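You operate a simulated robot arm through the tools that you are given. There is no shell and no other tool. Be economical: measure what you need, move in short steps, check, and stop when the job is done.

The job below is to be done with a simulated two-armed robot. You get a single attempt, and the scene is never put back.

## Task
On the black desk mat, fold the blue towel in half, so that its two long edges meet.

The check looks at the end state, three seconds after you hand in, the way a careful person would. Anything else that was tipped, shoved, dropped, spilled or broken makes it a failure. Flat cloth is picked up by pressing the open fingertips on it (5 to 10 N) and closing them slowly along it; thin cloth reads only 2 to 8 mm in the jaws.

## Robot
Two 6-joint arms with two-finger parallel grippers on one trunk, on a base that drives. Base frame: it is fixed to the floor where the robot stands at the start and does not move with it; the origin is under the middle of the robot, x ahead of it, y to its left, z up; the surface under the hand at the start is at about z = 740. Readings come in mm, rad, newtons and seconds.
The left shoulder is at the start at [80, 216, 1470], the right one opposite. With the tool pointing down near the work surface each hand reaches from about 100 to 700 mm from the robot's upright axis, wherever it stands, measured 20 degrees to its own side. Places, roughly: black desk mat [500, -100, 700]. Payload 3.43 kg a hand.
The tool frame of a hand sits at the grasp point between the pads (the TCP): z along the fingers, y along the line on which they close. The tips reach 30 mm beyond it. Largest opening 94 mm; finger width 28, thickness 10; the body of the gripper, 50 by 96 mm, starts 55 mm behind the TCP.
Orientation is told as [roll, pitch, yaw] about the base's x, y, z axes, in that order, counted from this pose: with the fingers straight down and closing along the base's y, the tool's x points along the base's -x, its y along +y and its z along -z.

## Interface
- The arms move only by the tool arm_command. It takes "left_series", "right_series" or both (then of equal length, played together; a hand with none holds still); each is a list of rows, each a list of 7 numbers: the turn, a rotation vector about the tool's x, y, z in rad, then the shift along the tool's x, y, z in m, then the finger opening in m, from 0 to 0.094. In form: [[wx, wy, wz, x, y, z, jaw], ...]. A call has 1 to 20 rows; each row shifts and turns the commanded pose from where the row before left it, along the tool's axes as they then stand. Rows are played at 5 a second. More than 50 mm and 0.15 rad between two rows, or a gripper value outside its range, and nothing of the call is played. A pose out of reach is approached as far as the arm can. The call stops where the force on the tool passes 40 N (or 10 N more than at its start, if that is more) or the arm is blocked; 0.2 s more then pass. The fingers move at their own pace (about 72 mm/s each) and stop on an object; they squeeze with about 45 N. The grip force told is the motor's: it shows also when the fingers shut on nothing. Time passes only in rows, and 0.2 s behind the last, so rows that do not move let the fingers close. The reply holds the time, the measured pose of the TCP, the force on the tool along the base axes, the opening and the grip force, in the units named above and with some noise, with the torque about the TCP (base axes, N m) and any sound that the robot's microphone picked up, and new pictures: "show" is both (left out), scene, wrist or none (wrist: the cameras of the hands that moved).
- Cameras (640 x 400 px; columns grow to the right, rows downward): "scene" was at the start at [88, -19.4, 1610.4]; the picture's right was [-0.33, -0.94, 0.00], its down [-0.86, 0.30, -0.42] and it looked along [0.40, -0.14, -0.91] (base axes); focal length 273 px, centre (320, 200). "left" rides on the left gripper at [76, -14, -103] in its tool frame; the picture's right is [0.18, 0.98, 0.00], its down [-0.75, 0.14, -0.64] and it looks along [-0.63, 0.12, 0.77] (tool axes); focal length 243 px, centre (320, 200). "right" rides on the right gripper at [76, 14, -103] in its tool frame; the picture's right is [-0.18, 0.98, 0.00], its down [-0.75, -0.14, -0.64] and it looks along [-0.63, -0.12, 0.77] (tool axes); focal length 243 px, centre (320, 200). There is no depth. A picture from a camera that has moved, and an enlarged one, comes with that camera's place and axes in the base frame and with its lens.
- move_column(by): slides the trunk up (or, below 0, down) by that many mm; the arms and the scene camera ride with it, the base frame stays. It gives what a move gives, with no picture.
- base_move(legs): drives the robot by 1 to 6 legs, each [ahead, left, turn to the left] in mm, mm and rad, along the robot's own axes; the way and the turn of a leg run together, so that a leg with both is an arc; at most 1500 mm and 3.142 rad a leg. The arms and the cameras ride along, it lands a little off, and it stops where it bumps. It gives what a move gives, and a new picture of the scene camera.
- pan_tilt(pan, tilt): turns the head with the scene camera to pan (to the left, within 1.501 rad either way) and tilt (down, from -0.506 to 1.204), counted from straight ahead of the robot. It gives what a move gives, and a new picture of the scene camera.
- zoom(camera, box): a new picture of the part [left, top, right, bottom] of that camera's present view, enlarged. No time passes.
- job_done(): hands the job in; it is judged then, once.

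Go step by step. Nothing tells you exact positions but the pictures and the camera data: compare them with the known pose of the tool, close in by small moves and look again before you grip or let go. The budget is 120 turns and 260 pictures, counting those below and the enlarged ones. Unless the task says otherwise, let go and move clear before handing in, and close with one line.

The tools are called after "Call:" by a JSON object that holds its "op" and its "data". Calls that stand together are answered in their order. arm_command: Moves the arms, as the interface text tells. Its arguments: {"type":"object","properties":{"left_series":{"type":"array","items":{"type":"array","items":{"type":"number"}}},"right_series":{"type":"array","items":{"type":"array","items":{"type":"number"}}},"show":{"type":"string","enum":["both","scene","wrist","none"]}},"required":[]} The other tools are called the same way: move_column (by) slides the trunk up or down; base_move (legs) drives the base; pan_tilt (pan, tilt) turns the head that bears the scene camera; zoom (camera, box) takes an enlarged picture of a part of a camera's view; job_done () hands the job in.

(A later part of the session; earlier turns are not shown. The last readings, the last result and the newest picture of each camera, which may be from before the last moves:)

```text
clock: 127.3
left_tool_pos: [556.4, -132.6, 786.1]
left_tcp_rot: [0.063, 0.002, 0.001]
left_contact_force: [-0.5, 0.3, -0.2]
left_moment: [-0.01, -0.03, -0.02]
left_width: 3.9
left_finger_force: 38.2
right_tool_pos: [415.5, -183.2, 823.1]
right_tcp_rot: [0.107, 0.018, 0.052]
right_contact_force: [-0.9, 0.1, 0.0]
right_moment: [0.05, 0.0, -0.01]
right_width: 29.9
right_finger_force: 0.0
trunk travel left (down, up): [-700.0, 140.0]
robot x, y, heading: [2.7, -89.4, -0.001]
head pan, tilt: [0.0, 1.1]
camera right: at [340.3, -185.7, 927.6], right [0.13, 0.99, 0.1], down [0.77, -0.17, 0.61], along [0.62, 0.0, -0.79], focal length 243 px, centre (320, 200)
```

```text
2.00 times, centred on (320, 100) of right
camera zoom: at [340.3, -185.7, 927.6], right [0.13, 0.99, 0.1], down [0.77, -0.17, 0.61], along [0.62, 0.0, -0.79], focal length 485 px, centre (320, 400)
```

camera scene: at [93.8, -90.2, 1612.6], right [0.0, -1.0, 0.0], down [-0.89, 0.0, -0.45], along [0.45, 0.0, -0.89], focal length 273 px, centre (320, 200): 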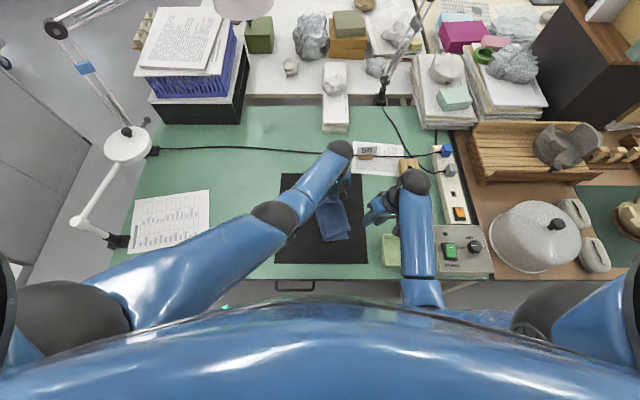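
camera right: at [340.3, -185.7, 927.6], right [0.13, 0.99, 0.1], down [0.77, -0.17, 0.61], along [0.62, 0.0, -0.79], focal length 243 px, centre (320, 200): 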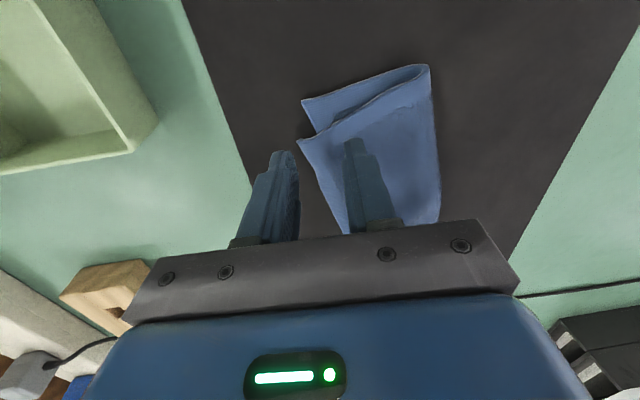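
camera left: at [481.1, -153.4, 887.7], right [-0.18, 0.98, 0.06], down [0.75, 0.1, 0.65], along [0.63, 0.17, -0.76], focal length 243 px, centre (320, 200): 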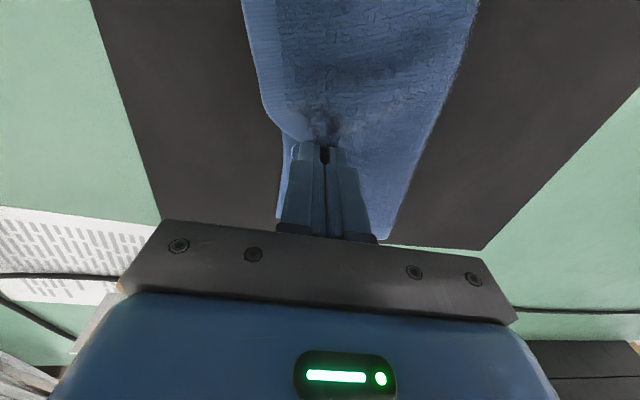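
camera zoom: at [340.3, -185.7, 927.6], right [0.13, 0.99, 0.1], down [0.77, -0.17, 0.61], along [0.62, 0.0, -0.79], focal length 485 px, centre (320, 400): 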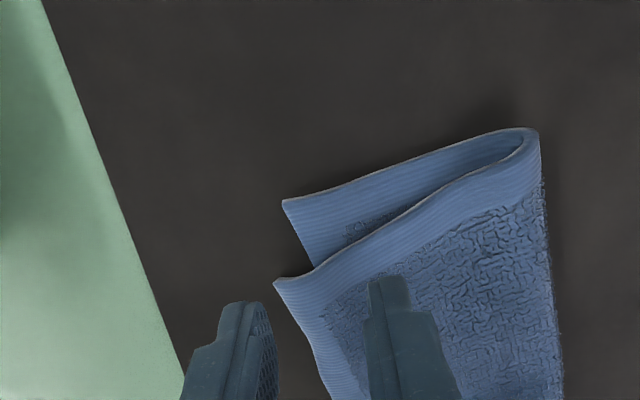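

Call:
{"op": "arm_command", "data": {"right_series": [[0, 0, 0, 0, 0.001, 0.02, 0.03], [0, 0, 0, -0.009, 0.001, 0.015, 0.03], [0, 0, 0, 0, 0, 0.005, 0.03], [0, 0, 0, 0, 0, 0, 0.03]], "show": "wrist"}}

Call:
{"op": "zoom", "data": {"camera": "right", "box": [200, 0, 440, 200]}}

```text
clock: 128.3
left_tool_pos: [556.6, -133.2, 785.4]
left_tcp_rot: [0.065, 0.0, -0.002]
left_contact_force: [-0.2, 0.2, 0.3]
left_moment: [-0.01, 0.03, 0.01]
left_width: 4.1
left_finger_force: 38.7
right_tool_pos: [421.9, -176.7, 783.1]
right_tcp_rot: [0.108, 0.018, 0.053]
right_contact_force: [-0.2, 0.1, -0.9]
right_moment: [0.0, 0.01, -0.01]
right_width: 30.1
right_finger_force: 0.1
trunk travel left (down, up): [-700.0, 140.0]
robot x, y, heading: [-1.9, -90.2, -0.0]
head pan, tilt: [0.0, 1.1]
camera right: at [348.0, -179.1, 888.3], right [0.13, 0.99, 0.1], down [0.77, -0.17, 0.61], along [0.62, 0.0, -0.79], focal length 243 px, centre (320, 200)
```

right: 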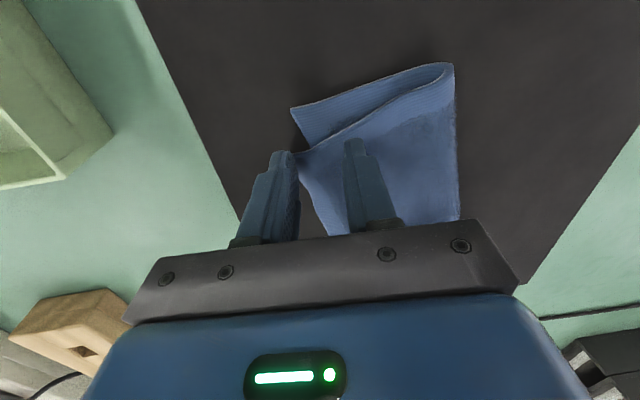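

```text
2.00 times, centred on (320, 100) of right
camera zoom: at [348.0, -179.1, 888.3], right [0.13, 0.99, 0.1], down [0.77, -0.17, 0.61], along [0.62, 0.0, -0.79], focal length 485 px, centre (320, 400)
```

zoom: 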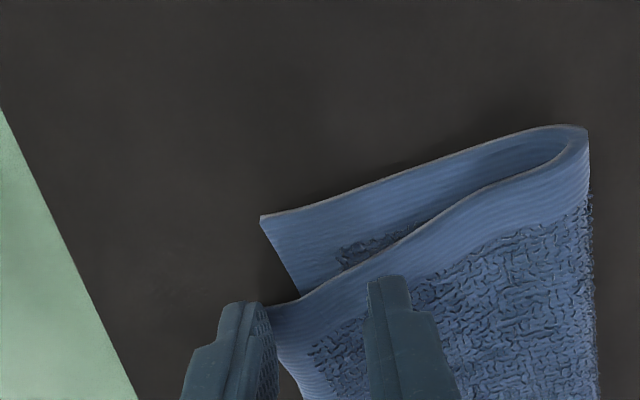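

Call:
{"op": "arm_command", "data": {"right_series": [[0, 0, 0, -0.003, -0.007, 0.001, 0.03], [0, 0, 0, 0, 0, 0.003, 0.03], [0, 0, 0, 0, 0, 0.001, 0.03], [0, 0, 0, 0, 0, 0, 0.03]], "show": "none"}}

```text
clock: 129.3
left_tool_pos: [556.5, -132.7, 785.5]
left_tcp_rot: [0.064, 0.002, -0.003]
left_contact_force: [-0.3, -0.2, 0.7]
left_moment: [0.0, -0.06, 0.0]
left_width: 3.9
left_finger_force: 37.9
right_tool_pos: [425.9, -182.6, 778.2]
right_tcp_rot: [0.108, 0.018, 0.051]
right_contact_force: [1.1, -0.2, 1.0]
right_moment: [0.02, -0.02, -0.01]
right_width: 30.1
right_finger_force: 0.0
trunk travel left (down, up): [-700.0, 140.0]
robot x, y, heading: [-3.3, -91.9, -0.002]
head pan, tilt: [0.0, 1.1]
```

Call:
{"op": "arm_command", "data": {"right_series": [[0, 0, 0, 0, 0, 0.0015, 0.03], [0, 0, 0, 0, 0, 0.0005, 0.03], [0, 0, 0, 0, 0, 0, 0.03]], "show": "none"}}

```text
clock: 130.1
left_tool_pos: [556.7, -132.7, 785.2]
left_tcp_rot: [0.066, 0.001, -0.002]
left_contact_force: [1.0, -0.9, 0.6]
left_moment: [-0.05, 0.02, 0.0]
left_width: 3.7
left_finger_force: 38.2
right_tool_pos: [426.5, -183.8, 778.2]
right_tcp_rot: [0.108, 0.014, 0.052]
right_contact_force: [1.2, -2.5, 8.5]
right_moment: [0.1, -0.05, -0.02]
right_width: 29.9
right_finger_force: 0.0
trunk travel left (down, up): [-700.0, 140.0]
robot x, y, heading: [2.0, -91.0, -0.003]
head pan, tilt: [0.0, 1.1]
```

Call:
{"op": "arm_command", "data": {"right_series": [[-0.02, 0, 0, 0, 0, 0.0005, 0.03], [0, 0, 0, 0, 0, 0, 0.027], [0, 0, 0, 0, 0, 0, 0.024], [0, 0, 0, 0, 0, 0, 0.021], [0, 0, 0, 0, 0, 0, 0.018], [0, 0, 0, 0, 0, 0, 0.015], [0, 0, 0, 0, 0, 0, 0.012], [0, 0, 0, 0, 0, 0, 0.009], [0, 0, 0, 0, 0, 0, 0.006], [0, 0, 0, 0, 0, 0, 0.003], [0, 0, 0, 0, 0, 0, 0], [0, 0, 0, 0, 0, 0, 0], [0, 0, 0, 0, 0, -0.01, 0], [0, 0, 0, 0, 0, -0.005, 0]], "show": "wrist"}}

Call:
{"op": "zoom", "data": {"camera": "right", "box": [200, 0, 440, 200]}}

```text
clock: 133.1
left_tool_pos: [556.2, -133.5, 785.9]
left_tcp_rot: [0.066, 0.0, -0.003]
left_contact_force: [0.8, 0.4, 0.0]
left_moment: [-0.03, -0.03, 0.0]
left_width: 4.3
left_finger_force: 37.7
right_tool_pos: [424.1, -185.9, 788.9]
right_tcp_rot: [0.125, 0.018, 0.053]
right_contact_force: [-0.3, -0.2, -0.4]
right_moment: [0.03, -0.02, 0.0]
right_width: 3.8
right_finger_force: 38.5
trunk travel left (down, up): [-700.0, 140.0]
robot x, y, heading: [0.5, -89.9, 0.003]
head pan, tilt: [0.0, 1.1]
camera right: at [350.0, -189.6, 894.4], right [0.14, 0.98, 0.12], down [0.78, -0.18, 0.6], along [0.62, 0.01, -0.79], focal length 243 px, centre (320, 200)
```

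right: 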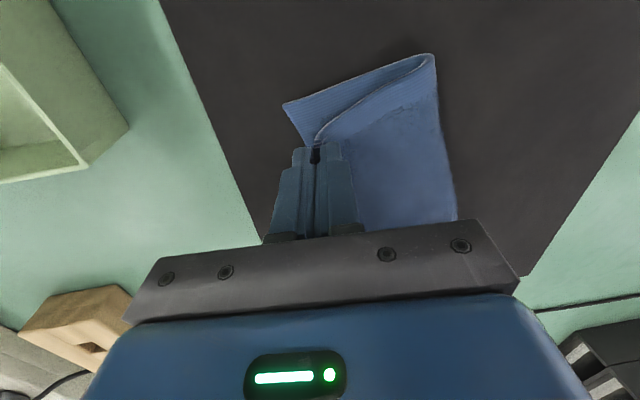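

```text
2.00 times, centred on (320, 100) of right
camera zoom: at [350.0, -189.6, 894.4], right [0.14, 0.98, 0.12], down [0.78, -0.18, 0.6], along [0.62, 0.01, -0.79], focal length 485 px, centre (320, 400)
```

zoom: 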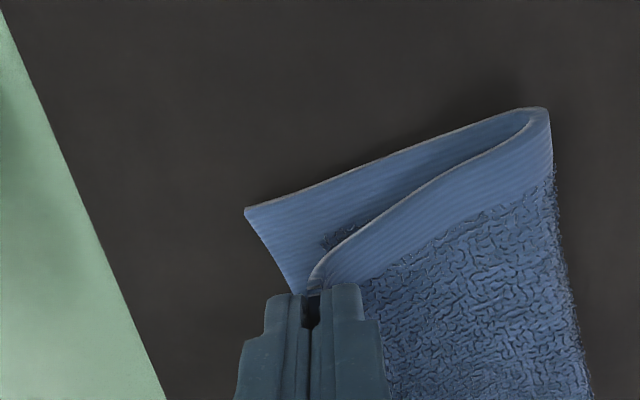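

Both corners are held. I'll draw D back and right to C while the left hand stays nearly fixed.

Call:
{"op": "arm_command", "data": {"left_series": [[0, 0, 0, 0.001, -0.001, -0.002, 0], [0, 0, 0, 0.001, -0.002, 0, 0], [0, 0, 0, 0.001, -0.002, 0, 0], [0, 0, 0, 0, 0, 0, 0], [0, 0, 0, 0, 0, 0, 0]], "right_series": [[0, 0, 0, 0.0075, -0.0016, 0, 0], [0, 0, 0, 0.0075, -0.0016, 0, 0], [0, 0, 0, 0.0075, -0.0016, 0, 0], [0, 0, 0, 0.006, -0.0016, 0, 0], [0, 0, 0, 0, 0, 0, 0]], "show": "both"}}

Call:
{"op": "zoom", "data": {"camera": "right", "box": [200, 0, 440, 200]}}

Call:
{"op": "zoom", "data": {"camera": "left", "box": [180, 0, 460, 200]}}

```text
clock: 134.3
left_tool_pos: [552.9, -138.0, 788.0]
left_tcp_rot: [0.065, 0.003, -0.001]
left_contact_force: [-4.3, -0.9, 0.4]
left_moment: [-0.08, 0.17, 0.05]
left_width: 4.1
left_finger_force: 38.5
right_tool_pos: [397.9, -192.1, 790.6]
right_tcp_rot: [0.128, 0.017, 0.052]
right_contact_force: [4.3, 0.7, 1.8]
right_moment: [0.06, -0.14, -0.03]
right_width: 4.0
right_finger_force: 38.8
trunk travel left (down, up): [-700.0, 140.0]
robot x, y, heading: [-4.1, -88.0, 0.006]
head pan, tilt: [0.0, 1.1]
camera scene: at [93.5, -89.9, 1612.6], right [0.0, -1.0, 0.0], down [-0.89, 0.0, -0.45], along [0.45, 0.0, -0.89], focal length 273 px, centre (320, 200)
camera right: at [323.7, -196.6, 894.9], right [0.13, 0.98, 0.12], down [0.77, -0.18, 0.61], along [0.62, 0.01, -0.79], focal length 243 px, centre (320, 200)
camera left: at [477.5, -158.4, 889.4], right [-0.18, 0.98, 0.06], down [0.76, 0.1, 0.65], along [0.63, 0.17, -0.76], focal length 243 px, centre (320, 200)
```

scene: 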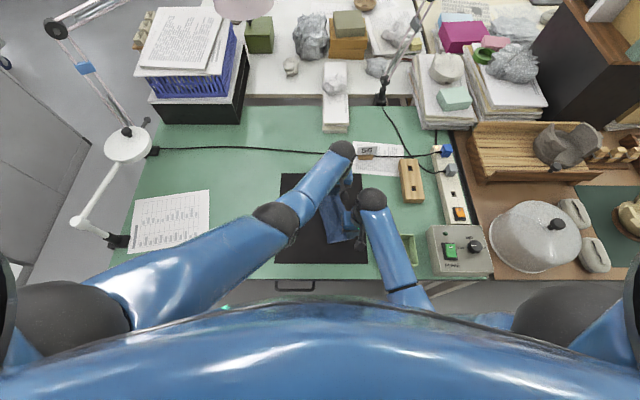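
right: 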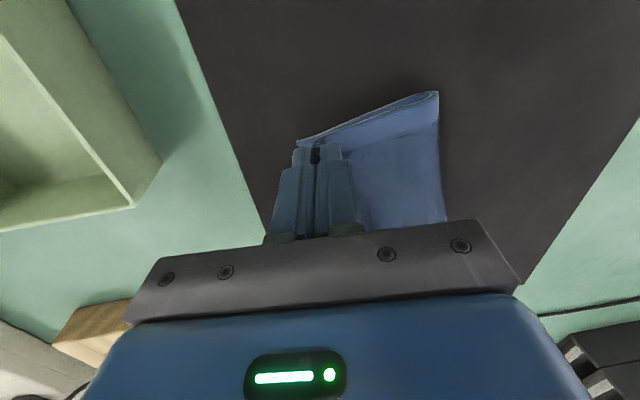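
left: 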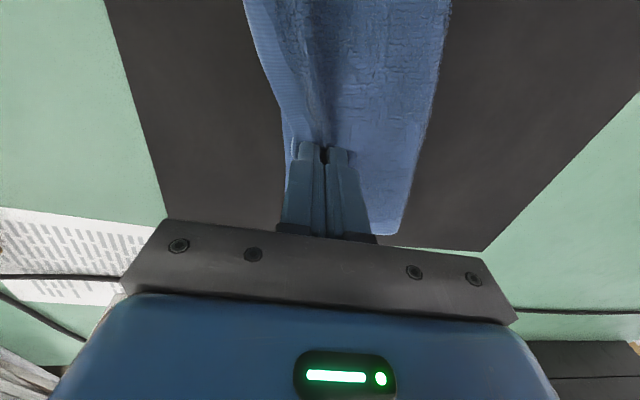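

```text
2.00 times, centred on (320, 100) of right
camera zoom: at [323.7, -196.6, 894.9], right [0.13, 0.98, 0.12], down [0.77, -0.18, 0.61], along [0.62, 0.01, -0.79], focal length 485 px, centre (320, 400)
```

zoom: 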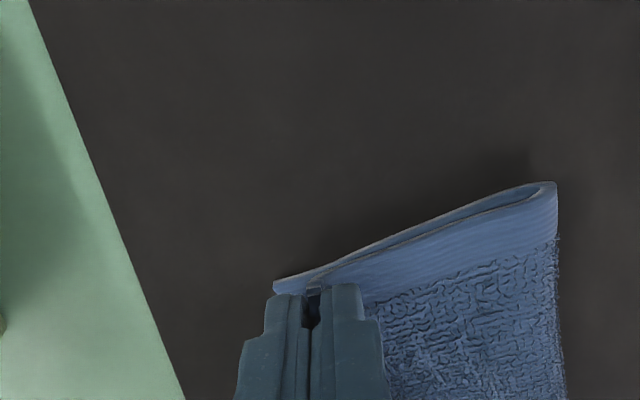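

```text
2.00 times, centred on (320, 100) of left
camera zoom: at [477.5, -158.4, 889.4], right [-0.18, 0.98, 0.06], down [0.76, 0.1, 0.65], along [0.63, 0.17, -0.76], focal length 485 px, centre (320, 400)
```

zoom: 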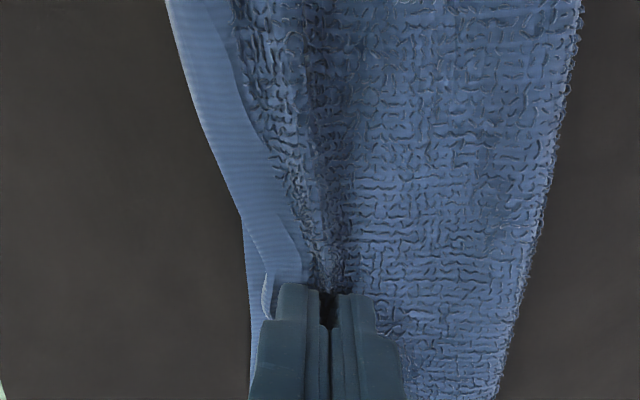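

The near end is closed and the long edge lies taut along the bottom one. I'll set D down and release the right hand while the left keeps holding.

Call:
{"op": "arm_command", "data": {"left_series": [[0, 0, 0, 0, 0, 0.003, 0], [0, 0, 0, 0, 0, 0, 0], [0, 0, 0, 0, 0, 0, 0], [0, 0, 0, 0, 0, 0, 0], [0, 0, 0, 0, 0, 0, 0], [0, 0, 0, 0, 0, 0, 0], [0, 0, 0, 0, 0, 0, 0], [0, 0, 0, 0, 0, 0, 0], [0, 0, 0, 0, 0, 0, 0], [0, 0, 0, 0, 0, 0, 0], [0, 0, 0, 0, 0, 0, 0], [0, 0, 0, 0, 0, 0, 0]], "right_series": [[0, 0, 0, -0.001, 0, 0.005, 0], [0, 0, 0, 0, 0, 0.005, 0], [0, 0, 0, 0, 0, 0.001, 0.004], [0, 0, 0, 0, 0, 0, 0.01], [0, 0, 0, 0, 0, 0, 0.018], [0, 0, 0, 0, 0, -0.001, 0.026], [0, 0, 0, 0, 0, -0.01, 0.03], [0, 0, 0, 0, 0, -0.03, 0.03], [0, 0, 0, 0, -0.02, -0.03, 0.03], [0, 0, 0, 0, -0.045, 0, 0.03], [0, 0, 0, 0, -0.045, 0, 0.03], [0, 0, 0, 0, -0.045, 0, 0.03]], "show": "both"}}

Call:
{"op": "zoom", "data": {"camera": "scene", "box": [280, 155, 380, 255]}}

Call:
{"op": "zoom", "data": {"camera": "right", "box": [360, 0, 640, 220]}}

```text
clock: 136.9
left_tool_pos: [553.3, -138.1, 784.0]
left_tcp_rot: [0.065, 0.001, -0.002]
left_contact_force: [-0.3, 0.5, 1.3]
left_moment: [-0.01, 0.02, -0.02]
left_width: 4.0
left_finger_force: 38.5
right_tool_pos: [407.4, -356.1, 828.2]
right_tcp_rot: [0.129, 0.017, 0.052]
right_contact_force: [-0.2, 0.0, 0.5]
right_moment: [-0.03, 0.0, 0.0]
right_width: 30.0
right_finger_force: 0.0
trunk travel left (down, up): [-700.0, 140.0]
robot x, y, heading: [1.5, -93.1, 0.003]
head pan, tilt: [0.0, 1.1]
camera scene: at [93.7, -91.0, 1612.6], right [0.0, -1.0, 0.0], down [-0.89, 0.0, -0.45], along [0.45, 0.0, -0.89], focal length 273 px, centre (320, 200)
camera right: at [333.6, -359.3, 933.7], right [0.13, 0.98, 0.12], down [0.77, -0.18, 0.61], along [0.62, 0.01, -0.79], focal length 243 px, centre (320, 200)
camera left: at [478.2, -158.4, 886.5], right [-0.18, 0.98, 0.06], down [0.75, 0.1, 0.65], along [0.63, 0.17, -0.76], focal length 243 px, centre (320, 200)
```

scene: 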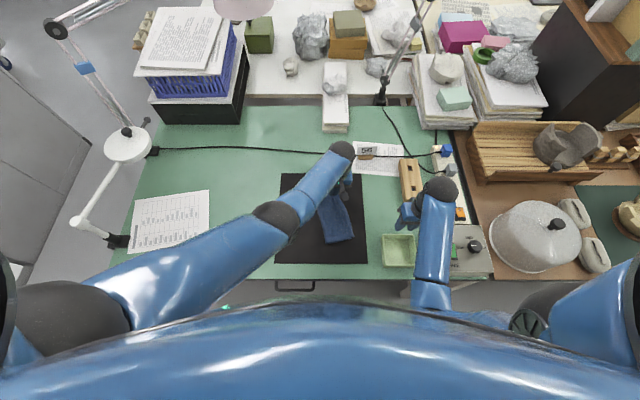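
right: 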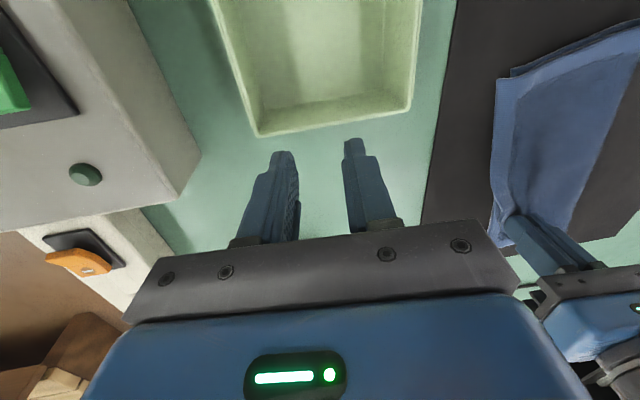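
left: 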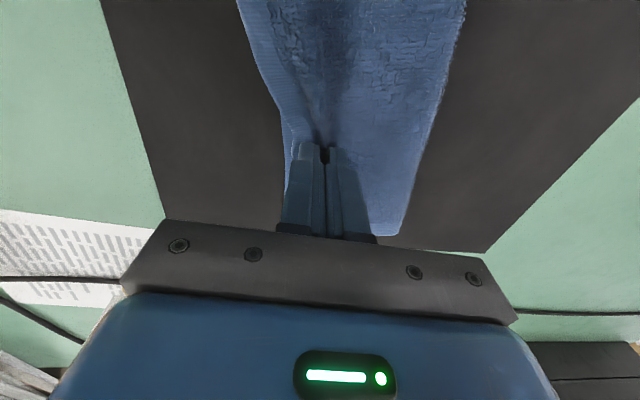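

```text
4.00 times, centred on (330, 205) of scene
camera zoom: at [93.7, -91.0, 1612.6], right [0.0, -1.0, 0.0], down [-0.89, 0.0, -0.45], along [0.45, 0.0, -0.89], focal length 1091 px, centre (280, 180)
```

zoom: 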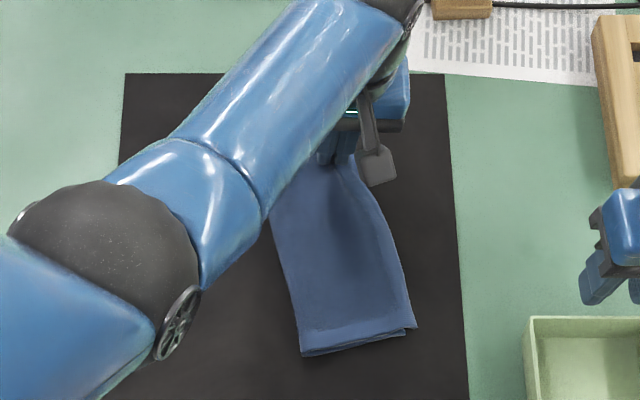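

```text
1.82 times, centred on (500, 110) of right
camera zoom: at [333.6, -359.3, 933.7], right [0.13, 0.98, 0.12], down [0.77, -0.18, 0.61], along [0.62, 0.01, -0.79], focal length 441 px, centre (-7, 364)
```

zoom: 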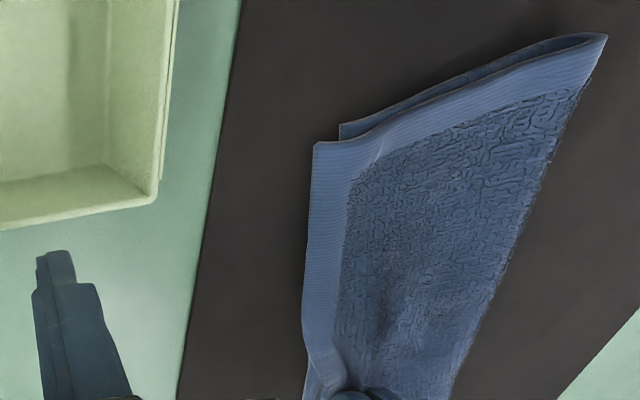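

D lies flat, within about 8 mm of C. Now I'll release the left pinch and look at A.

Call:
{"op": "arm_command", "data": {"left_series": [[0, 0, 0, 0, 0, 0.001, 0.004], [0, 0, 0, 0, 0, 0, 0.01], [0, 0, 0, 0, 0, 0, 0.018], [0, 0, 0, 0, 0, -0.001, 0.026], [0, 0, 0, 0, 0, -0.01, 0.03], [0, 0, 0, 0, 0, -0.03, 0.03], [0, 0, 0, 0, 0, -0.04, 0.03], [0, 0, 0, 0.01, 0.045, -0.01, 0.03], [0, 0, 0, 0.01, 0.045, 0, 0.03], [0, 0, 0, 0.01, 0.045, 0, 0.03], [0, 0, 0, 0.01, 0.045, 0, 0.03]], "show": "scene"}}

Call:
{"op": "zoom", "data": {"camera": "scene", "box": [280, 155, 380, 255]}}

Call:
{"op": "zoom", "data": {"camera": "left", "box": [0, 0, 280, 200]}}

```text
clock: 139.3
left_tool_pos: [513.6, 37.5, 886.0]
left_tcp_rot: [0.062, 0.003, -0.003]
left_contact_force: [-0.5, -0.1, -0.7]
left_moment: [0.0, 0.04, -0.01]
left_width: 30.1
left_finger_force: 0.0
right_tool_pos: [406.7, -352.5, 829.6]
right_tcp_rot: [0.128, 0.015, 0.054]
right_contact_force: [0.0, 0.0, 0.8]
right_moment: [-0.03, -0.03, -0.03]
right_width: 30.0
right_finger_force: 0.1
trunk travel left (down, up): [-700.0, 140.0]
robot x, y, heading: [-2.6, -93.3, 0.001]
head pan, tilt: [0.0, 1.1]
camera scene: at [92.8, -88.4, 1612.6], right [0.0, -1.0, 0.0], down [-0.89, 0.0, -0.45], along [0.45, 0.0, -0.89], focal length 273 px, centre (320, 200)
```

scene: 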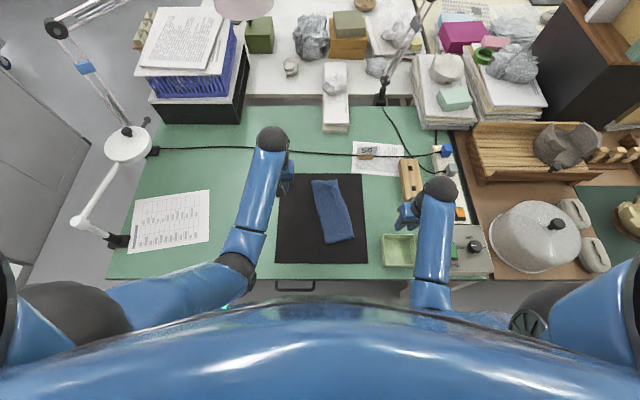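

```text
4.00 times, centred on (330, 205) of scene
camera zoom: at [92.8, -88.4, 1612.6], right [0.0, -1.0, 0.0], down [-0.89, 0.0, -0.45], along [0.45, 0.0, -0.89], focal length 1091 px, centre (280, 180)
```

zoom: 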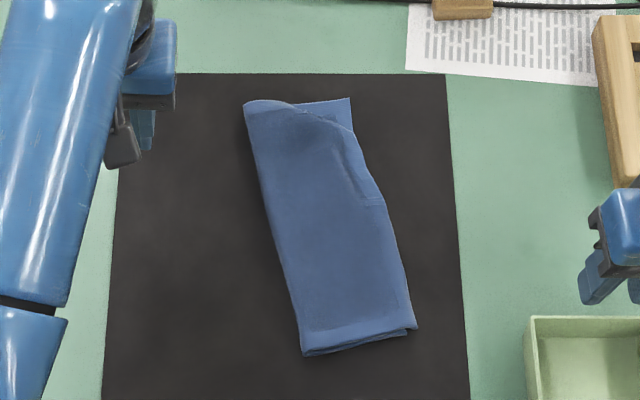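

```text
2.00 times, centred on (140, 100) of left
camera zoom: at [438.4, 16.6, 987.7], right [-0.18, 0.98, 0.06], down [0.75, 0.1, 0.65], along [0.63, 0.16, -0.76], focal length 485 px, centre (680, 400)
```

zoom: 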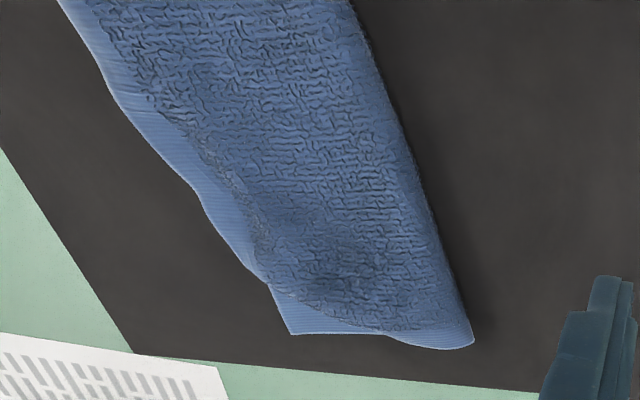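

Nearly there: the long edges match from D up. Only A's tip is tucked under at the far end. I'll pinch the top layer near that tuck with a turned wrist and lift it a little so it springs out.

Call:
{"op": "arm_command", "data": {"left_series": [[0, 0, 0, -0.0114, -0.0345, 0.01, 0.024], [0, 0, 0, -0.0114, -0.0345, 0.018, 0.024], [0, 0, 0, -0.0114, -0.0345, 0.018, 0.024], [0, 0, 0, -0.0114, -0.0345, 0.018, 0.024], [0, 0, 0, -0.0114, -0.0345, 0.018, 0.024], [0.02, 0, -0.125, 0, 0, 0, 0.024], [0.02, 0, -0.125, 0, 0, 0, 0.024], [0, 0, -0.125, 0, 0, 0, 0.024], [0, 0, -0.125, 0, 0, 0, 0.024]], "show": "wrist"}}

Call:
{"op": "zoom", "data": {"camera": "left", "box": [180, 20, 460, 220]}}

```text
clock: 141.3
left_tool_pos: [570.7, -130.4, 793.3]
left_tcp_rot: [0.02, -0.018, 0.501]
left_contact_force: [0.0, 0.4, 0.1]
left_moment: [0.01, -0.02, 0.03]
left_width: 23.8
left_finger_force: 0.1
right_tool_pos: [408.0, -353.4, 829.2]
right_tcp_rot: [0.126, 0.017, 0.052]
right_contact_force: [-1.0, 0.4, 0.5]
right_moment: [0.03, 0.03, 0.0]
right_width: 30.0
right_finger_force: 0.0
trunk travel left (down, up): [-700.0, 140.0]
robot x, y, heading: [-2.1, -92.3, 0.001]
head pan, tilt: [0.0, 1.1]
camera left: at [510.5, -181.9, 894.7], right [-0.63, 0.77, 0.02], down [0.59, 0.47, 0.66], along [0.5, 0.42, -0.75], focal length 243 px, centre (320, 200)
```

left: 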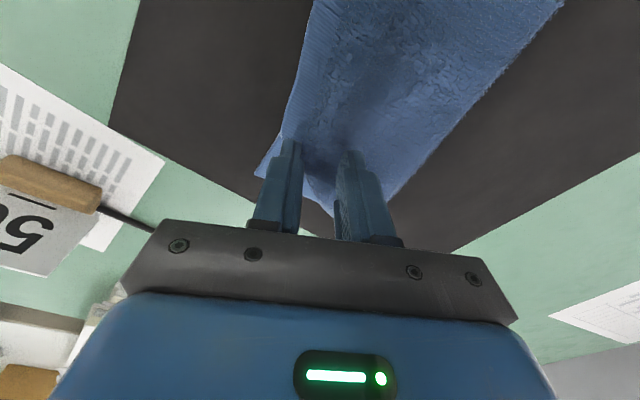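

```text
2.00 times, centred on (320, 120) of left
camera zoom: at [510.5, -181.9, 894.7], right [-0.63, 0.77, 0.02], down [0.59, 0.47, 0.66], along [0.5, 0.42, -0.75], focal length 485 px, centre (320, 360)
```

zoom: 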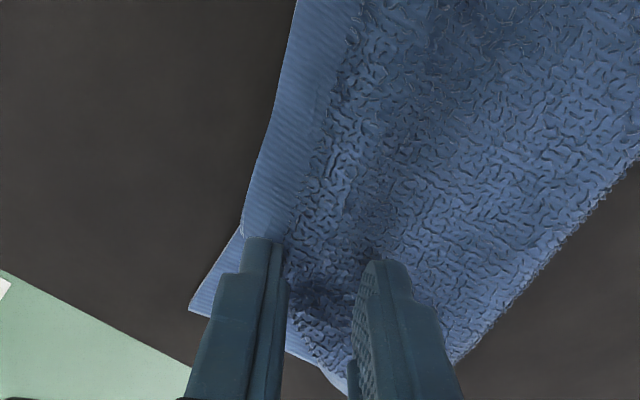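

Call:
{"op": "arm_command", "data": {"left_series": [[0, 0, 0, 0, 0.004, 0.005, 0.024], [0, 0, 0, 0, 0, 0.004, 0.024], [0, 0, 0, 0, 0, 0.002, 0.024], [0, 0, 0, 0, 0, 0, 0.024]], "show": "none"}}

```text
clock: 142.3
left_tool_pos: [568.4, -127.1, 782.7]
left_tcp_rot: [0.02, -0.016, 0.497]
left_contact_force: [-0.4, -0.5, 2.5]
left_moment: [-0.04, -0.02, -0.01]
left_width: 23.9
left_finger_force: 0.0
right_tool_pos: [407.1, -354.1, 829.4]
right_tcp_rot: [0.127, 0.019, 0.051]
right_contact_force: [-0.4, -0.4, 0.6]
right_moment: [0.02, 0.01, 0.02]
right_width: 30.1
right_finger_force: 0.0
trunk travel left (down, up): [-700.0, 140.0]
robot x, y, heading: [0.7, -92.2, 0.0]
head pan, tilt: [0.0, 1.1]
```

Call:
{"op": "arm_command", "data": {"left_series": [[0.02, 0, 0, 0, 0, 0.002, 0.024], [0, 0, 0, 0, 0, 0.001, 0.024], [0, 0, 0, 0, 0, 0, 0.024]], "show": "none"}}

```text
clock: 143.1
left_tool_pos: [568.8, -126.5, 780.2]
left_tcp_rot: [-0.001, -0.018, 0.497]
left_contact_force: [-1.1, 1.0, 9.3]
left_moment: [-0.04, 0.03, -0.04]
left_width: 23.9
left_finger_force: 0.1
right_tool_pos: [406.5, -354.0, 829.5]
right_tcp_rot: [0.127, 0.016, 0.052]
right_contact_force: [1.2, -0.8, 0.4]
right_moment: [-0.01, -0.01, -0.04]
right_width: 30.0
right_finger_force: 0.1
trunk travel left (down, up): [-700.0, 140.0]
robot x, y, heading: [-1.4, -89.7, 0.002]
head pan, tilt: [0.0, 1.1]
```

Balanced at 9 N. I'll close, then lift about 45 mm.

Call:
{"op": "arm_command", "data": {"left_series": [[0, 0, 0, 0, 0, 0, 0.021], [0, 0, 0, 0, 0, 0, 0.018], [0, 0, 0, 0, 0, 0, 0.015], [0, 0, 0, 0, 0, 0, 0.012], [0, 0, 0, 0, 0, 0, 0.009], [0, 0, 0, 0, 0, 0, 0.006], [0, 0, 0, 0, 0, 0, 0.003], [0, 0, 0, 0, 0, 0, 0], [0, 0, 0, 0, 0, 0, 0], [0, 0, 0, 0, 0, -0.015, 0], [0, 0, 0, 0, 0, -0.015, 0], [0, 0, 0, 0, 0, -0.015, 0], [0, 0, 0, 0, 0, 0, 0]], "show": "wrist"}}

Call:
{"op": "zoom", "data": {"camera": "left", "box": [180, 20, 460, 220]}}

Call:
{"op": "zoom", "data": {"camera": "scene", "box": [280, 155, 380, 255]}}

```text
clock: 145.9
left_tool_pos: [568.6, -126.3, 824.0]
left_tcp_rot: [-0.002, -0.014, 0.498]
left_contact_force: [-0.9, 0.0, 0.3]
left_moment: [-0.04, -0.02, -0.03]
left_width: 6.1
left_finger_force: 40.2
right_tool_pos: [408.4, -354.1, 829.9]
right_tcp_rot: [0.127, 0.019, 0.051]
right_contact_force: [0.7, 0.1, -0.3]
right_moment: [-0.02, 0.04, -0.01]
right_width: 30.2
right_finger_force: 0.0
trunk travel left (down, up): [-700.0, 140.0]
robot x, y, heading: [-2.7, -91.3, 0.004]
head pan, tilt: [0.0, 1.1]
camera left: at [507.0, -176.5, 925.9], right [-0.63, 0.78, 0.0], down [0.59, 0.48, 0.65], along [0.51, 0.41, -0.76], focal length 243 px, centre (320, 200)
```

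left: 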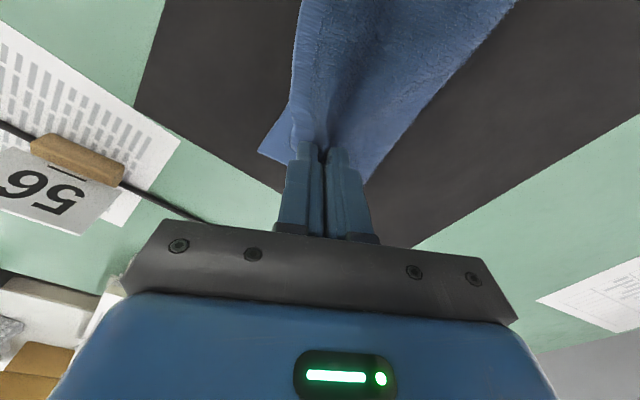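

```text
2.00 times, centred on (320, 120) of left
camera zoom: at [507.0, -176.5, 925.9], right [-0.63, 0.78, 0.0], down [0.59, 0.48, 0.65], along [0.51, 0.41, -0.76], focal length 485 px, centre (320, 360)
```

zoom: 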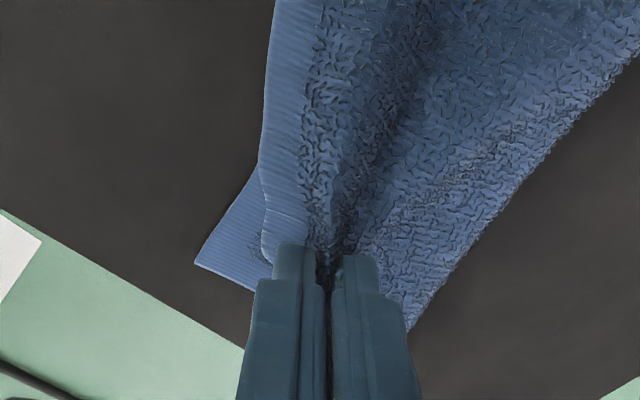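

```text
4.00 times, centred on (330, 205) of scene
camera zoom: at [94.0, -90.2, 1612.5], right [0.0, -1.0, 0.0], down [-0.89, 0.0, -0.45], along [0.45, 0.0, -0.89], focal length 1091 px, centre (280, 180)
```

zoom: 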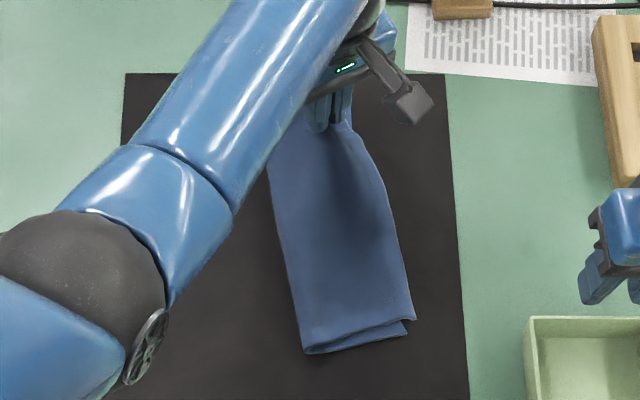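

Call:
{"op": "arm_command", "data": {"left_series": [[0, 0, 0, -0.006, -0.002, 0.01, 0], [0, 0, 0, -0.003, -0.002, 0.01, 0], [0, 0, 0, 0, 0, 0, 0.01], [0, 0, 0, 0, 0, 0, 0.03], [0, 0, 0, 0, 0, -0.01, 0.05], [0, 0, 0, 0, 0, -0.03, 0.05], [0, 0, 0, 0, 0, -0.03, 0.05], [0, 0, 0, 0.03, 0.03, 0, 0.05], [0, 0, 0, 0.03, 0.03, 0, 0.05], [0, 0, 0, 0, 0.04, 0, 0.05], [0, 0, 0, 0, 0.04, 0, 0.05]], "show": "wrist"}}

Call:
{"op": "zoom", "data": {"camera": "scene", "box": [280, 155, 380, 255]}}

Call:
{"op": "zoom", "data": {"camera": "left", "box": [80, 0, 360, 200]}}

```text
clock: 148.3
left_tool_pos: [457.5, -31.5, 874.7]
left_tcp_rot: [-0.001, -0.016, 0.498]
left_contact_force: [0.1, -0.5, 0.4]
left_moment: [-0.01, 0.0, -0.01]
left_width: 49.9
left_finger_force: 0.1
right_tool_pos: [406.3, -353.5, 830.3]
right_tcp_rot: [0.127, 0.014, 0.052]
right_contact_force: [0.1, 0.3, 0.1]
right_moment: [-0.06, -0.02, -0.02]
right_width: 29.9
right_finger_force: 0.1
trunk travel left (down, up): [-700.0, 140.0]
robot x, y, heading: [0.4, -90.6, -0.001]
head pan, tilt: [0.0, 1.1]
camera left: at [395.7, -80.9, 976.1], right [-0.63, 0.78, -0.01], down [0.59, 0.48, 0.65], along [0.51, 0.41, -0.76], focal length 243 px, centre (320, 200)
```

left: 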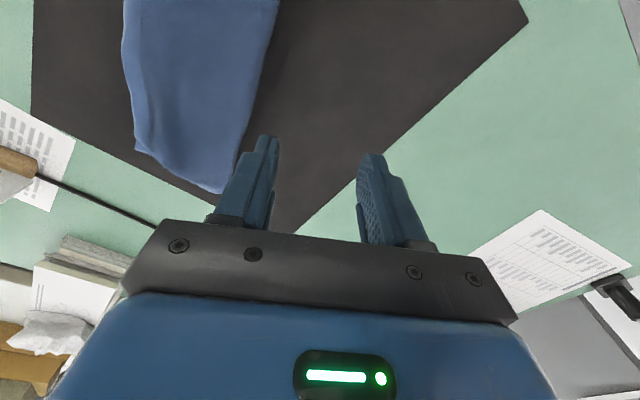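

```text
4.00 times, centred on (330, 205) of scene
camera zoom: at [92.5, -88.4, 1612.7], right [0.0, -1.0, 0.0], down [-0.89, 0.0, -0.45], along [0.45, 0.0, -0.89], focal length 1091 px, centre (280, 180)
```

zoom: 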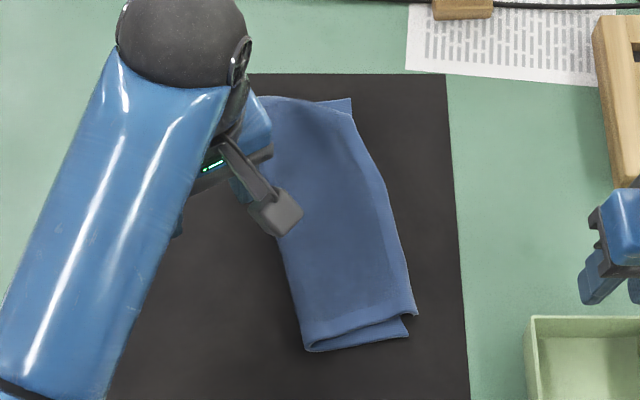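

```text
2.00 times, centred on (220, 100) of left
camera zoom: at [395.7, -80.9, 976.1], right [-0.63, 0.78, -0.01], down [0.59, 0.48, 0.65], along [0.51, 0.41, -0.76], focal length 485 px, centre (520, 400)
```

zoom: 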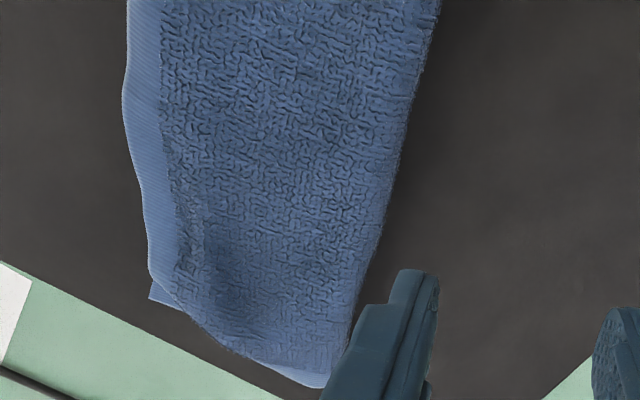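

Only a small tuck at A and about an 18 mm offset at D remain. I'll repeat the two-handed fix, this time lifting A high enough for the hem to drop free before laying it with a slight backward motion.

Call:
{"op": "arm_command", "data": {"left_series": [[0, 0, 0, -0.0063, -0.0355, 0.015, 0.024], [0, 0, 0, -0.0063, -0.0355, 0.02, 0.024], [0, 0, 0, -0.0063, -0.0355, 0.02, 0.024], [0, 0, 0, -0.0063, -0.0355, 0.02, 0.024], [0, 0, 0.1, 0, 0, 0.005, 0.024], [0, 0, 0.1, 0, 0, 0.005, 0.024], [0, 0, 0, 0, 0, 0.004, 0.024], [0, 0, 0, 0, 0, 0, 0.024]], "show": "wrist"}}

```text
clock: 150.1
left_tool_pos: [549.6, -145.1, 785.1]
left_tcp_rot: [0.005, -0.015, 0.295]
left_contact_force: [0.5, 1.0, 0.0]
left_moment: [-0.03, 0.0, -0.01]
left_width: 24.1
left_finger_force: 0.1
right_tool_pos: [407.7, -353.9, 830.1]
right_tcp_rot: [0.127, 0.018, 0.05]
right_contact_force: [-0.1, -0.3, -0.1]
right_moment: [0.0, 0.01, -0.01]
right_width: 29.9
right_finger_force: 0.0
trunk travel left (down, up): [-700.0, 140.0]
robot x, y, heading: [-0.2, -89.3, 0.006]
head pan, tilt: [0.0, 1.1]
camera left: at [479.2, -180.9, 886.9], right [-0.46, 0.89, 0.0], down [0.67, 0.35, 0.65], along [0.58, 0.3, -0.76], focal length 243 px, centre (320, 200)
```

left: 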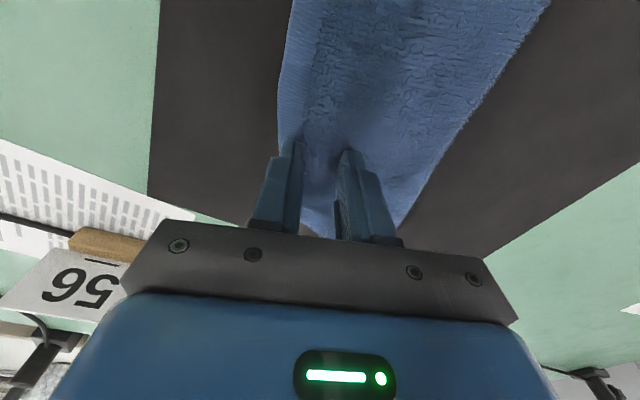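

Call:
{"op": "arm_command", "data": {"left_series": [[0, 0, 0, 0, 0, 0.003, 0.024], [0, 0, 0, 0, 0, 0.002, 0.024], [0, 0, 0, 0, 0, 0, 0.024]], "show": "none"}}

```text
clock: 150.9
left_tool_pos: [548.8, -142.9, 778.9]
left_tcp_rot: [0.002, -0.016, 0.298]
left_contact_force: [-1.0, 0.4, 2.4]
left_moment: [-0.01, 0.02, 0.05]
left_width: 24.2
left_finger_force: 0.2
right_tool_pos: [407.5, -354.6, 828.5]
right_tcp_rot: [0.129, 0.017, 0.054]
right_contact_force: [1.1, 0.5, 0.3]
right_moment: [-0.02, 0.01, -0.02]
right_width: 29.8
right_finger_force: 0.1
trunk travel left (down, up): [-700.0, 140.0]
robot x, y, heading: [0.5, -91.9, 0.004]
head pan, tilt: [0.0, 1.1]
```

Call:
{"op": "arm_command", "data": {"left_series": [[0, 0, 0, 0, 0, 0.0015, 0.024], [0, 0, 0, 0, 0, 0, 0.021], [0, 0, 0, 0, 0, 0, 0.018], [0, 0, 0, 0, 0, 0, 0.015], [0, 0, 0, 0, 0, 0, 0.012], [0, 0, 0, 0, 0, 0, 0.009], [0, 0, 0, 0, 0, 0, 0.006], [0, 0, 0, 0, 0, 0, 0.003], [0, 0, 0, 0, 0, 0, 0], [0, 0, 0, 0, 0, 0, 0], [0, 0, 0, 0, 0, -0.02, 0], [0, 0, 0, 0, 0, -0.02, 0], [0, 0, 0, 0, 0, -0.02, 0], [0, 0, 0, 0, 0, -0.02, 0], [0, 0, 0, 0, 0, -0.01, 0], [0, 0, 0, 0, 0, 0, 0]], "show": "both"}}

Call:
{"op": "zoom", "data": {"camera": "right", "box": [360, 0, 640, 260]}}

```text
clock: 154.3
left_tool_pos: [547.6, -144.6, 868.2]
left_tcp_rot: [0.004, -0.013, 0.297]
left_contact_force: [0.6, 0.0, 0.3]
left_moment: [0.02, 0.0, 0.02]
left_width: 3.7
left_finger_force: 38.0
right_tool_pos: [407.4, -354.7, 829.6]
right_tcp_rot: [0.126, 0.019, 0.054]
right_contact_force: [0.2, -0.9, 0.1]
right_moment: [0.01, -0.02, 0.02]
right_width: 29.9
right_finger_force: 0.2
trunk travel left (down, up): [-700.0, 140.0]
robot x, y, heading: [-1.9, -92.9, 0.007]
head pan, tilt: [0.0, 1.1]
camera scene: at [93.6, -90.1, 1612.6], right [0.0, -1.0, 0.0], down [-0.89, 0.0, -0.45], along [0.45, 0.0, -0.89], focal length 273 px, centre (320, 200)
camera left: at [478.1, -181.4, 969.5], right [-0.46, 0.89, 0.0], down [0.67, 0.35, 0.65], along [0.58, 0.3, -0.76], focal length 243 px, centre (320, 200)
```

scene: 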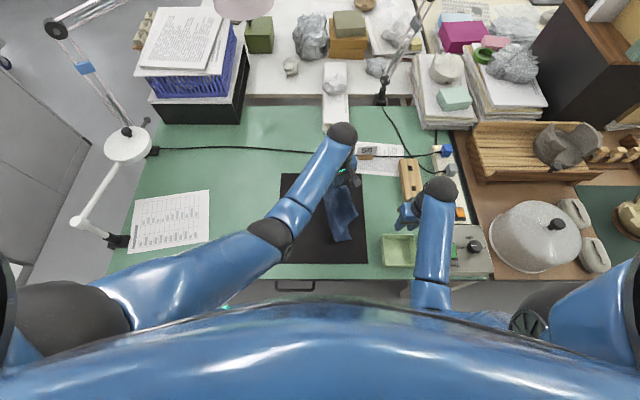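
left: 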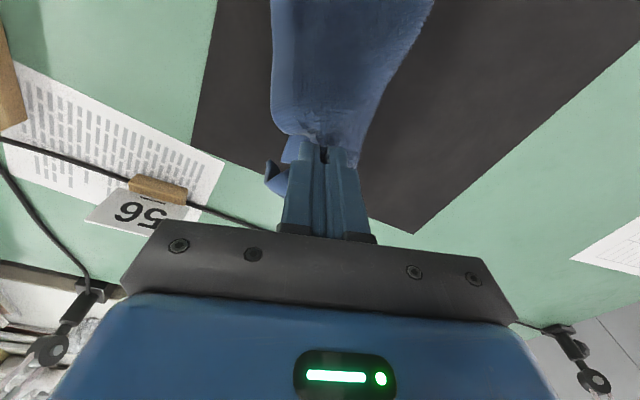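

```text
1.54 times, centred on (500, 130) of right
camera zoom: at [333.7, -358.3, 934.0], right [0.13, 0.98, 0.12], down [0.77, -0.18, 0.61], along [0.62, 0.01, -0.79], focal length 373 px, centre (43, 308)
```

zoom: 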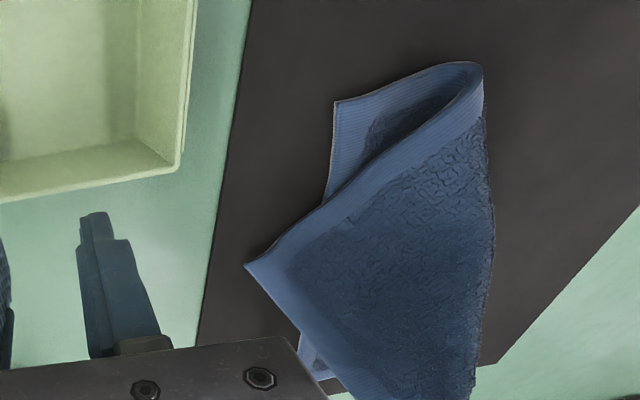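

A's hem corner now hangs free. I'll lower it onto B with a slight backward motion to its computed spot and keep holding.

Call:
{"op": "arm_command", "data": {"left_series": [[0, 0, 0.085, -0.0075, 0, 0, 0], [0, 0, 0.085, -0.0075, 0, 0, 0], [0, 0, 0, 0.004, 0.001, 0.014, 0], [0, 0, 0, 0.005, 0.001, 0.014, 0], [0, 0, 0, 0.005, 0.001, 0.014, 0], [0, 0, 0, 0.005, 0.001, 0.014, 0], [0, 0, 0, 0.006, 0.001, 0.014, 0], [0, 0, 0, 0.006, 0.001, 0.012, 0], [0, 0, 0, 0, 0, 0, 0]], "show": "wrist"}}

Call:
{"op": "zoom", "data": {"camera": "scene", "box": [280, 155, 380, 255]}}

```text
clock: 156.3
left_tool_pos: [532.5, -138.9, 786.0]
left_tcp_rot: [0.004, -0.015, 0.126]
left_contact_force: [1.3, 0.2, 3.4]
left_moment: [0.03, 0.0, 0.07]
left_width: 3.5
left_finger_force: 38.2
right_tool_pos: [407.2, -355.1, 829.6]
right_tcp_rot: [0.127, 0.017, 0.051]
right_contact_force: [-1.1, 0.5, -0.6]
right_moment: [-0.02, 0.03, 0.01]
right_width: 29.8
right_finger_force: 0.0
trunk travel left (down, up): [-700.0, 140.0]
robot x, y, heading: [0.6, -91.3, -0.001]
head pan, tilt: [0.0, 1.1]
camera left: at [457.4, -163.1, 888.0], right [-0.31, 0.95, 0.0], down [0.72, 0.23, 0.65], along [0.62, 0.2, -0.76], focal length 243 px, centre (320, 200)
```

left: 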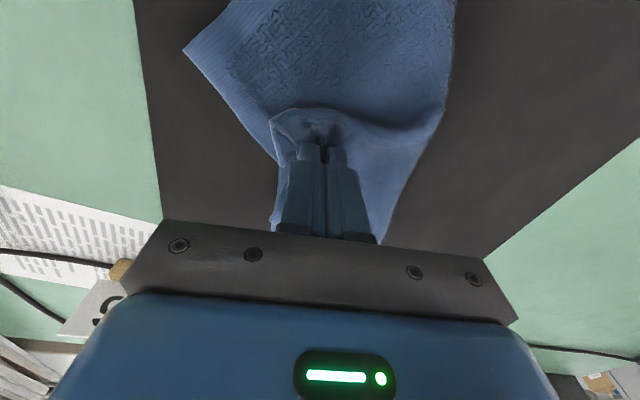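

```text
4.00 times, centred on (330, 205) of scene
camera zoom: at [93.2, -89.9, 1612.6], right [0.0, -1.0, 0.0], down [-0.89, 0.0, -0.45], along [0.45, 0.0, -0.89], focal length 1091 px, centre (280, 180)
```

zoom: 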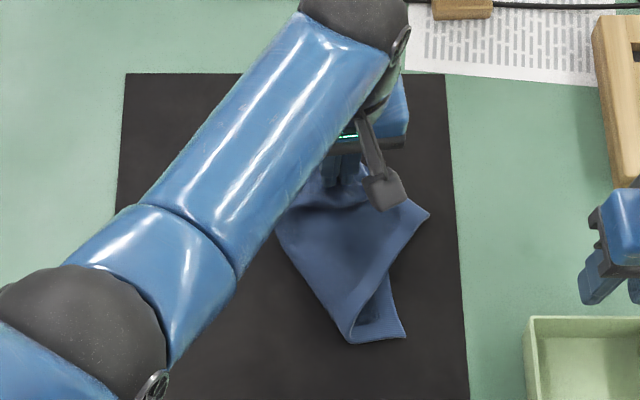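

A is laid. D has flopped forward to about (500,-220). I'll release the left hand and clear it so the right can carry D back to C.

Call:
{"op": "arm_command", "data": {"left_series": [[0, 0, 0, 0, 0, 0.001, 0.004], [0, 0, 0, 0, 0, 0, 0.01], [0, 0, 0, 0, 0, 0, 0.018], [0, 0, 0, 0, 0, -0.001, 0.026], [0, 0, 0, 0, 0, -0.01, 0.03], [0, 0, 0, 0, 0, -0.03, 0.03], [0, 0, 0, 0, 0, -0.04, 0.03], [0, 0, 0, 0, 0.045, -0.01, 0.03], [0, 0, 0, 0, 0.045, 0, 0.03], [0, 0, 0, 0, 0.045, 0, 0.03], [0, 0, 0, 0, 0.045, 0, 0.03], [0, 0, 0, 0, 0.045, 0, 0.03]], "show": "none"}}

Call:
{"op": "zoom", "data": {"camera": "scene", "box": [280, 155, 380, 255]}}

```text
clock: 158.9
left_tool_pos: [500.9, 83.8, 878.5]
left_tcp_rot: [0.005, -0.015, 0.127]
left_contact_force: [-0.1, 0.5, 0.7]
left_moment: [-0.06, 0.01, 0.0]
left_width: 30.1
left_finger_force: 0.1
right_tool_pos: [406.6, -353.6, 829.0]
right_tcp_rot: [0.128, 0.019, 0.05]
right_contact_force: [0.2, -0.6, -0.4]
right_moment: [-0.01, -0.03, 0.0]
right_width: 29.9
right_finger_force: 0.1
trunk travel left (down, up): [-700.0, 140.0]
robot x, y, heading: [-2.9, -91.8, 0.003]
head pan, tilt: [0.0, 1.1]
```

```text
4.00 times, centred on (330, 205) of scene
camera zoom: at [92.9, -88.3, 1612.6], right [0.0, -1.0, 0.0], down [-0.89, 0.0, -0.45], along [0.45, 0.0, -0.89], focal length 1091 px, centre (280, 180)
```

zoom: 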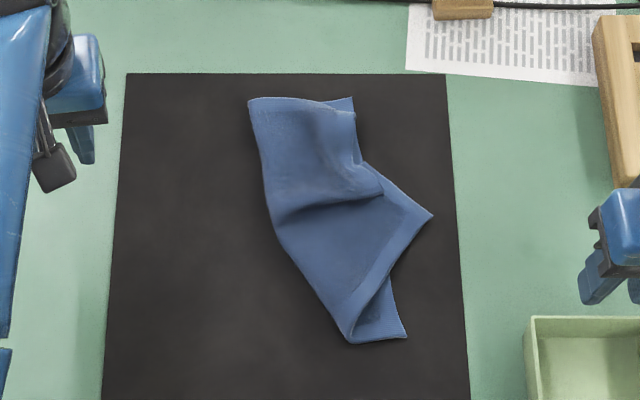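

A is now open and sits within about 15 mm of B. The right hand takes D's corner next.

Call:
{"op": "arm_command", "data": {"right_series": [[0.12, 0, 0, -0.0203, 0.029, 0.003, 0.03], [0, 0, 0, -0.0203, 0.029, 0.007, 0.03], [0, 0, 0, -0.0203, 0.029, 0.007, 0.03], [0, 0, 0, -0.0203, 0.029, 0.007, 0.03], [0, 0, 0, -0.0203, 0.029, 0.007, 0.03], [0, 0, -0.149, 0, 0, 0, 0.03], [0, 0, -0.149, 0, 0, 0, 0.03], [0, 0, -0.149, 0, 0, 0, 0.03], [0, 0, -0.149, 0, 0, 0, 0.03], [0, 0, -0.149, 0, 0, 0, 0.03], [0, 0, -0.149, 0, 0, 0, 0.03], [-0.1, 0, 0, 0, 0, 0.005, 0.03], [0, 0, 0, 0, 0, 0, 0.03]], "show": "wrist"}}

Call:
{"op": "zoom", "data": {"camera": "right", "box": [200, 0, 450, 200]}}

```text
clock: 161.7
left_tool_pos: [502.2, 82.3, 877.3]
left_tcp_rot: [0.005, -0.013, 0.128]
left_contact_force: [0.7, -0.5, -0.6]
left_moment: [-0.01, 0.0, 0.0]
left_width: 30.0
left_finger_force: 0.1
right_tool_pos: [501.3, -204.6, 796.8]
right_tcp_rot: [0.118, 0.005, 0.948]
right_contact_force: [-0.5, 0.4, -0.1]
right_moment: [0.01, -0.02, 0.01]
right_width: 30.2
right_finger_force: 0.0
trunk travel left (down, up): [-700.0, 140.0]
robot x, y, heading: [-1.4, -89.9, 0.003]
head pan, tilt: [0.0, 1.1]
camera right: at [455.5, -265.6, 900.1], right [-0.68, 0.72, 0.12], down [0.62, 0.49, 0.62], along [0.39, 0.49, -0.78], focal length 243 px, centre (320, 200)
```

right: 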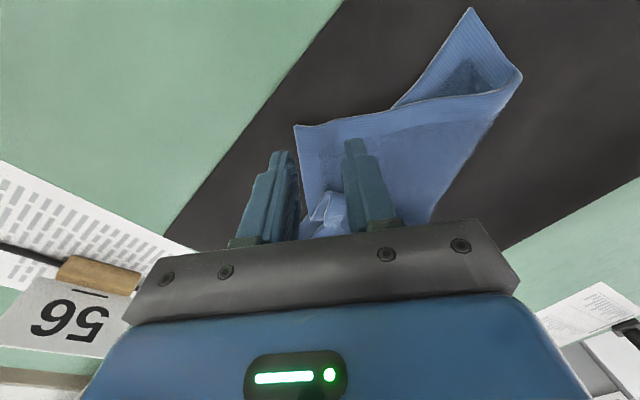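

```text
2.00 times, centred on (325, 100) of right
camera zoom: at [455.5, -265.6, 900.1], right [-0.68, 0.72, 0.12], down [0.62, 0.49, 0.62], along [0.39, 0.49, -0.78], focal length 485 px, centre (310, 400)
```

zoom: 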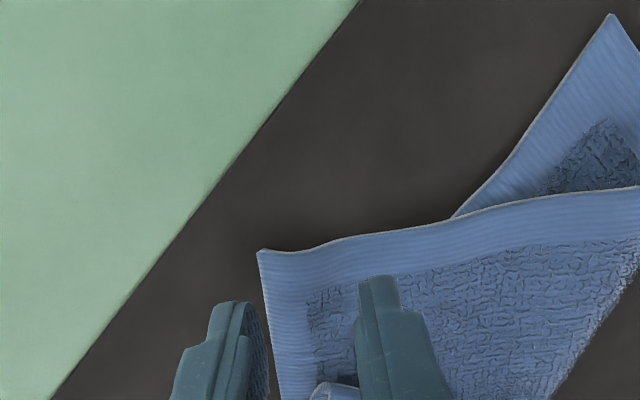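

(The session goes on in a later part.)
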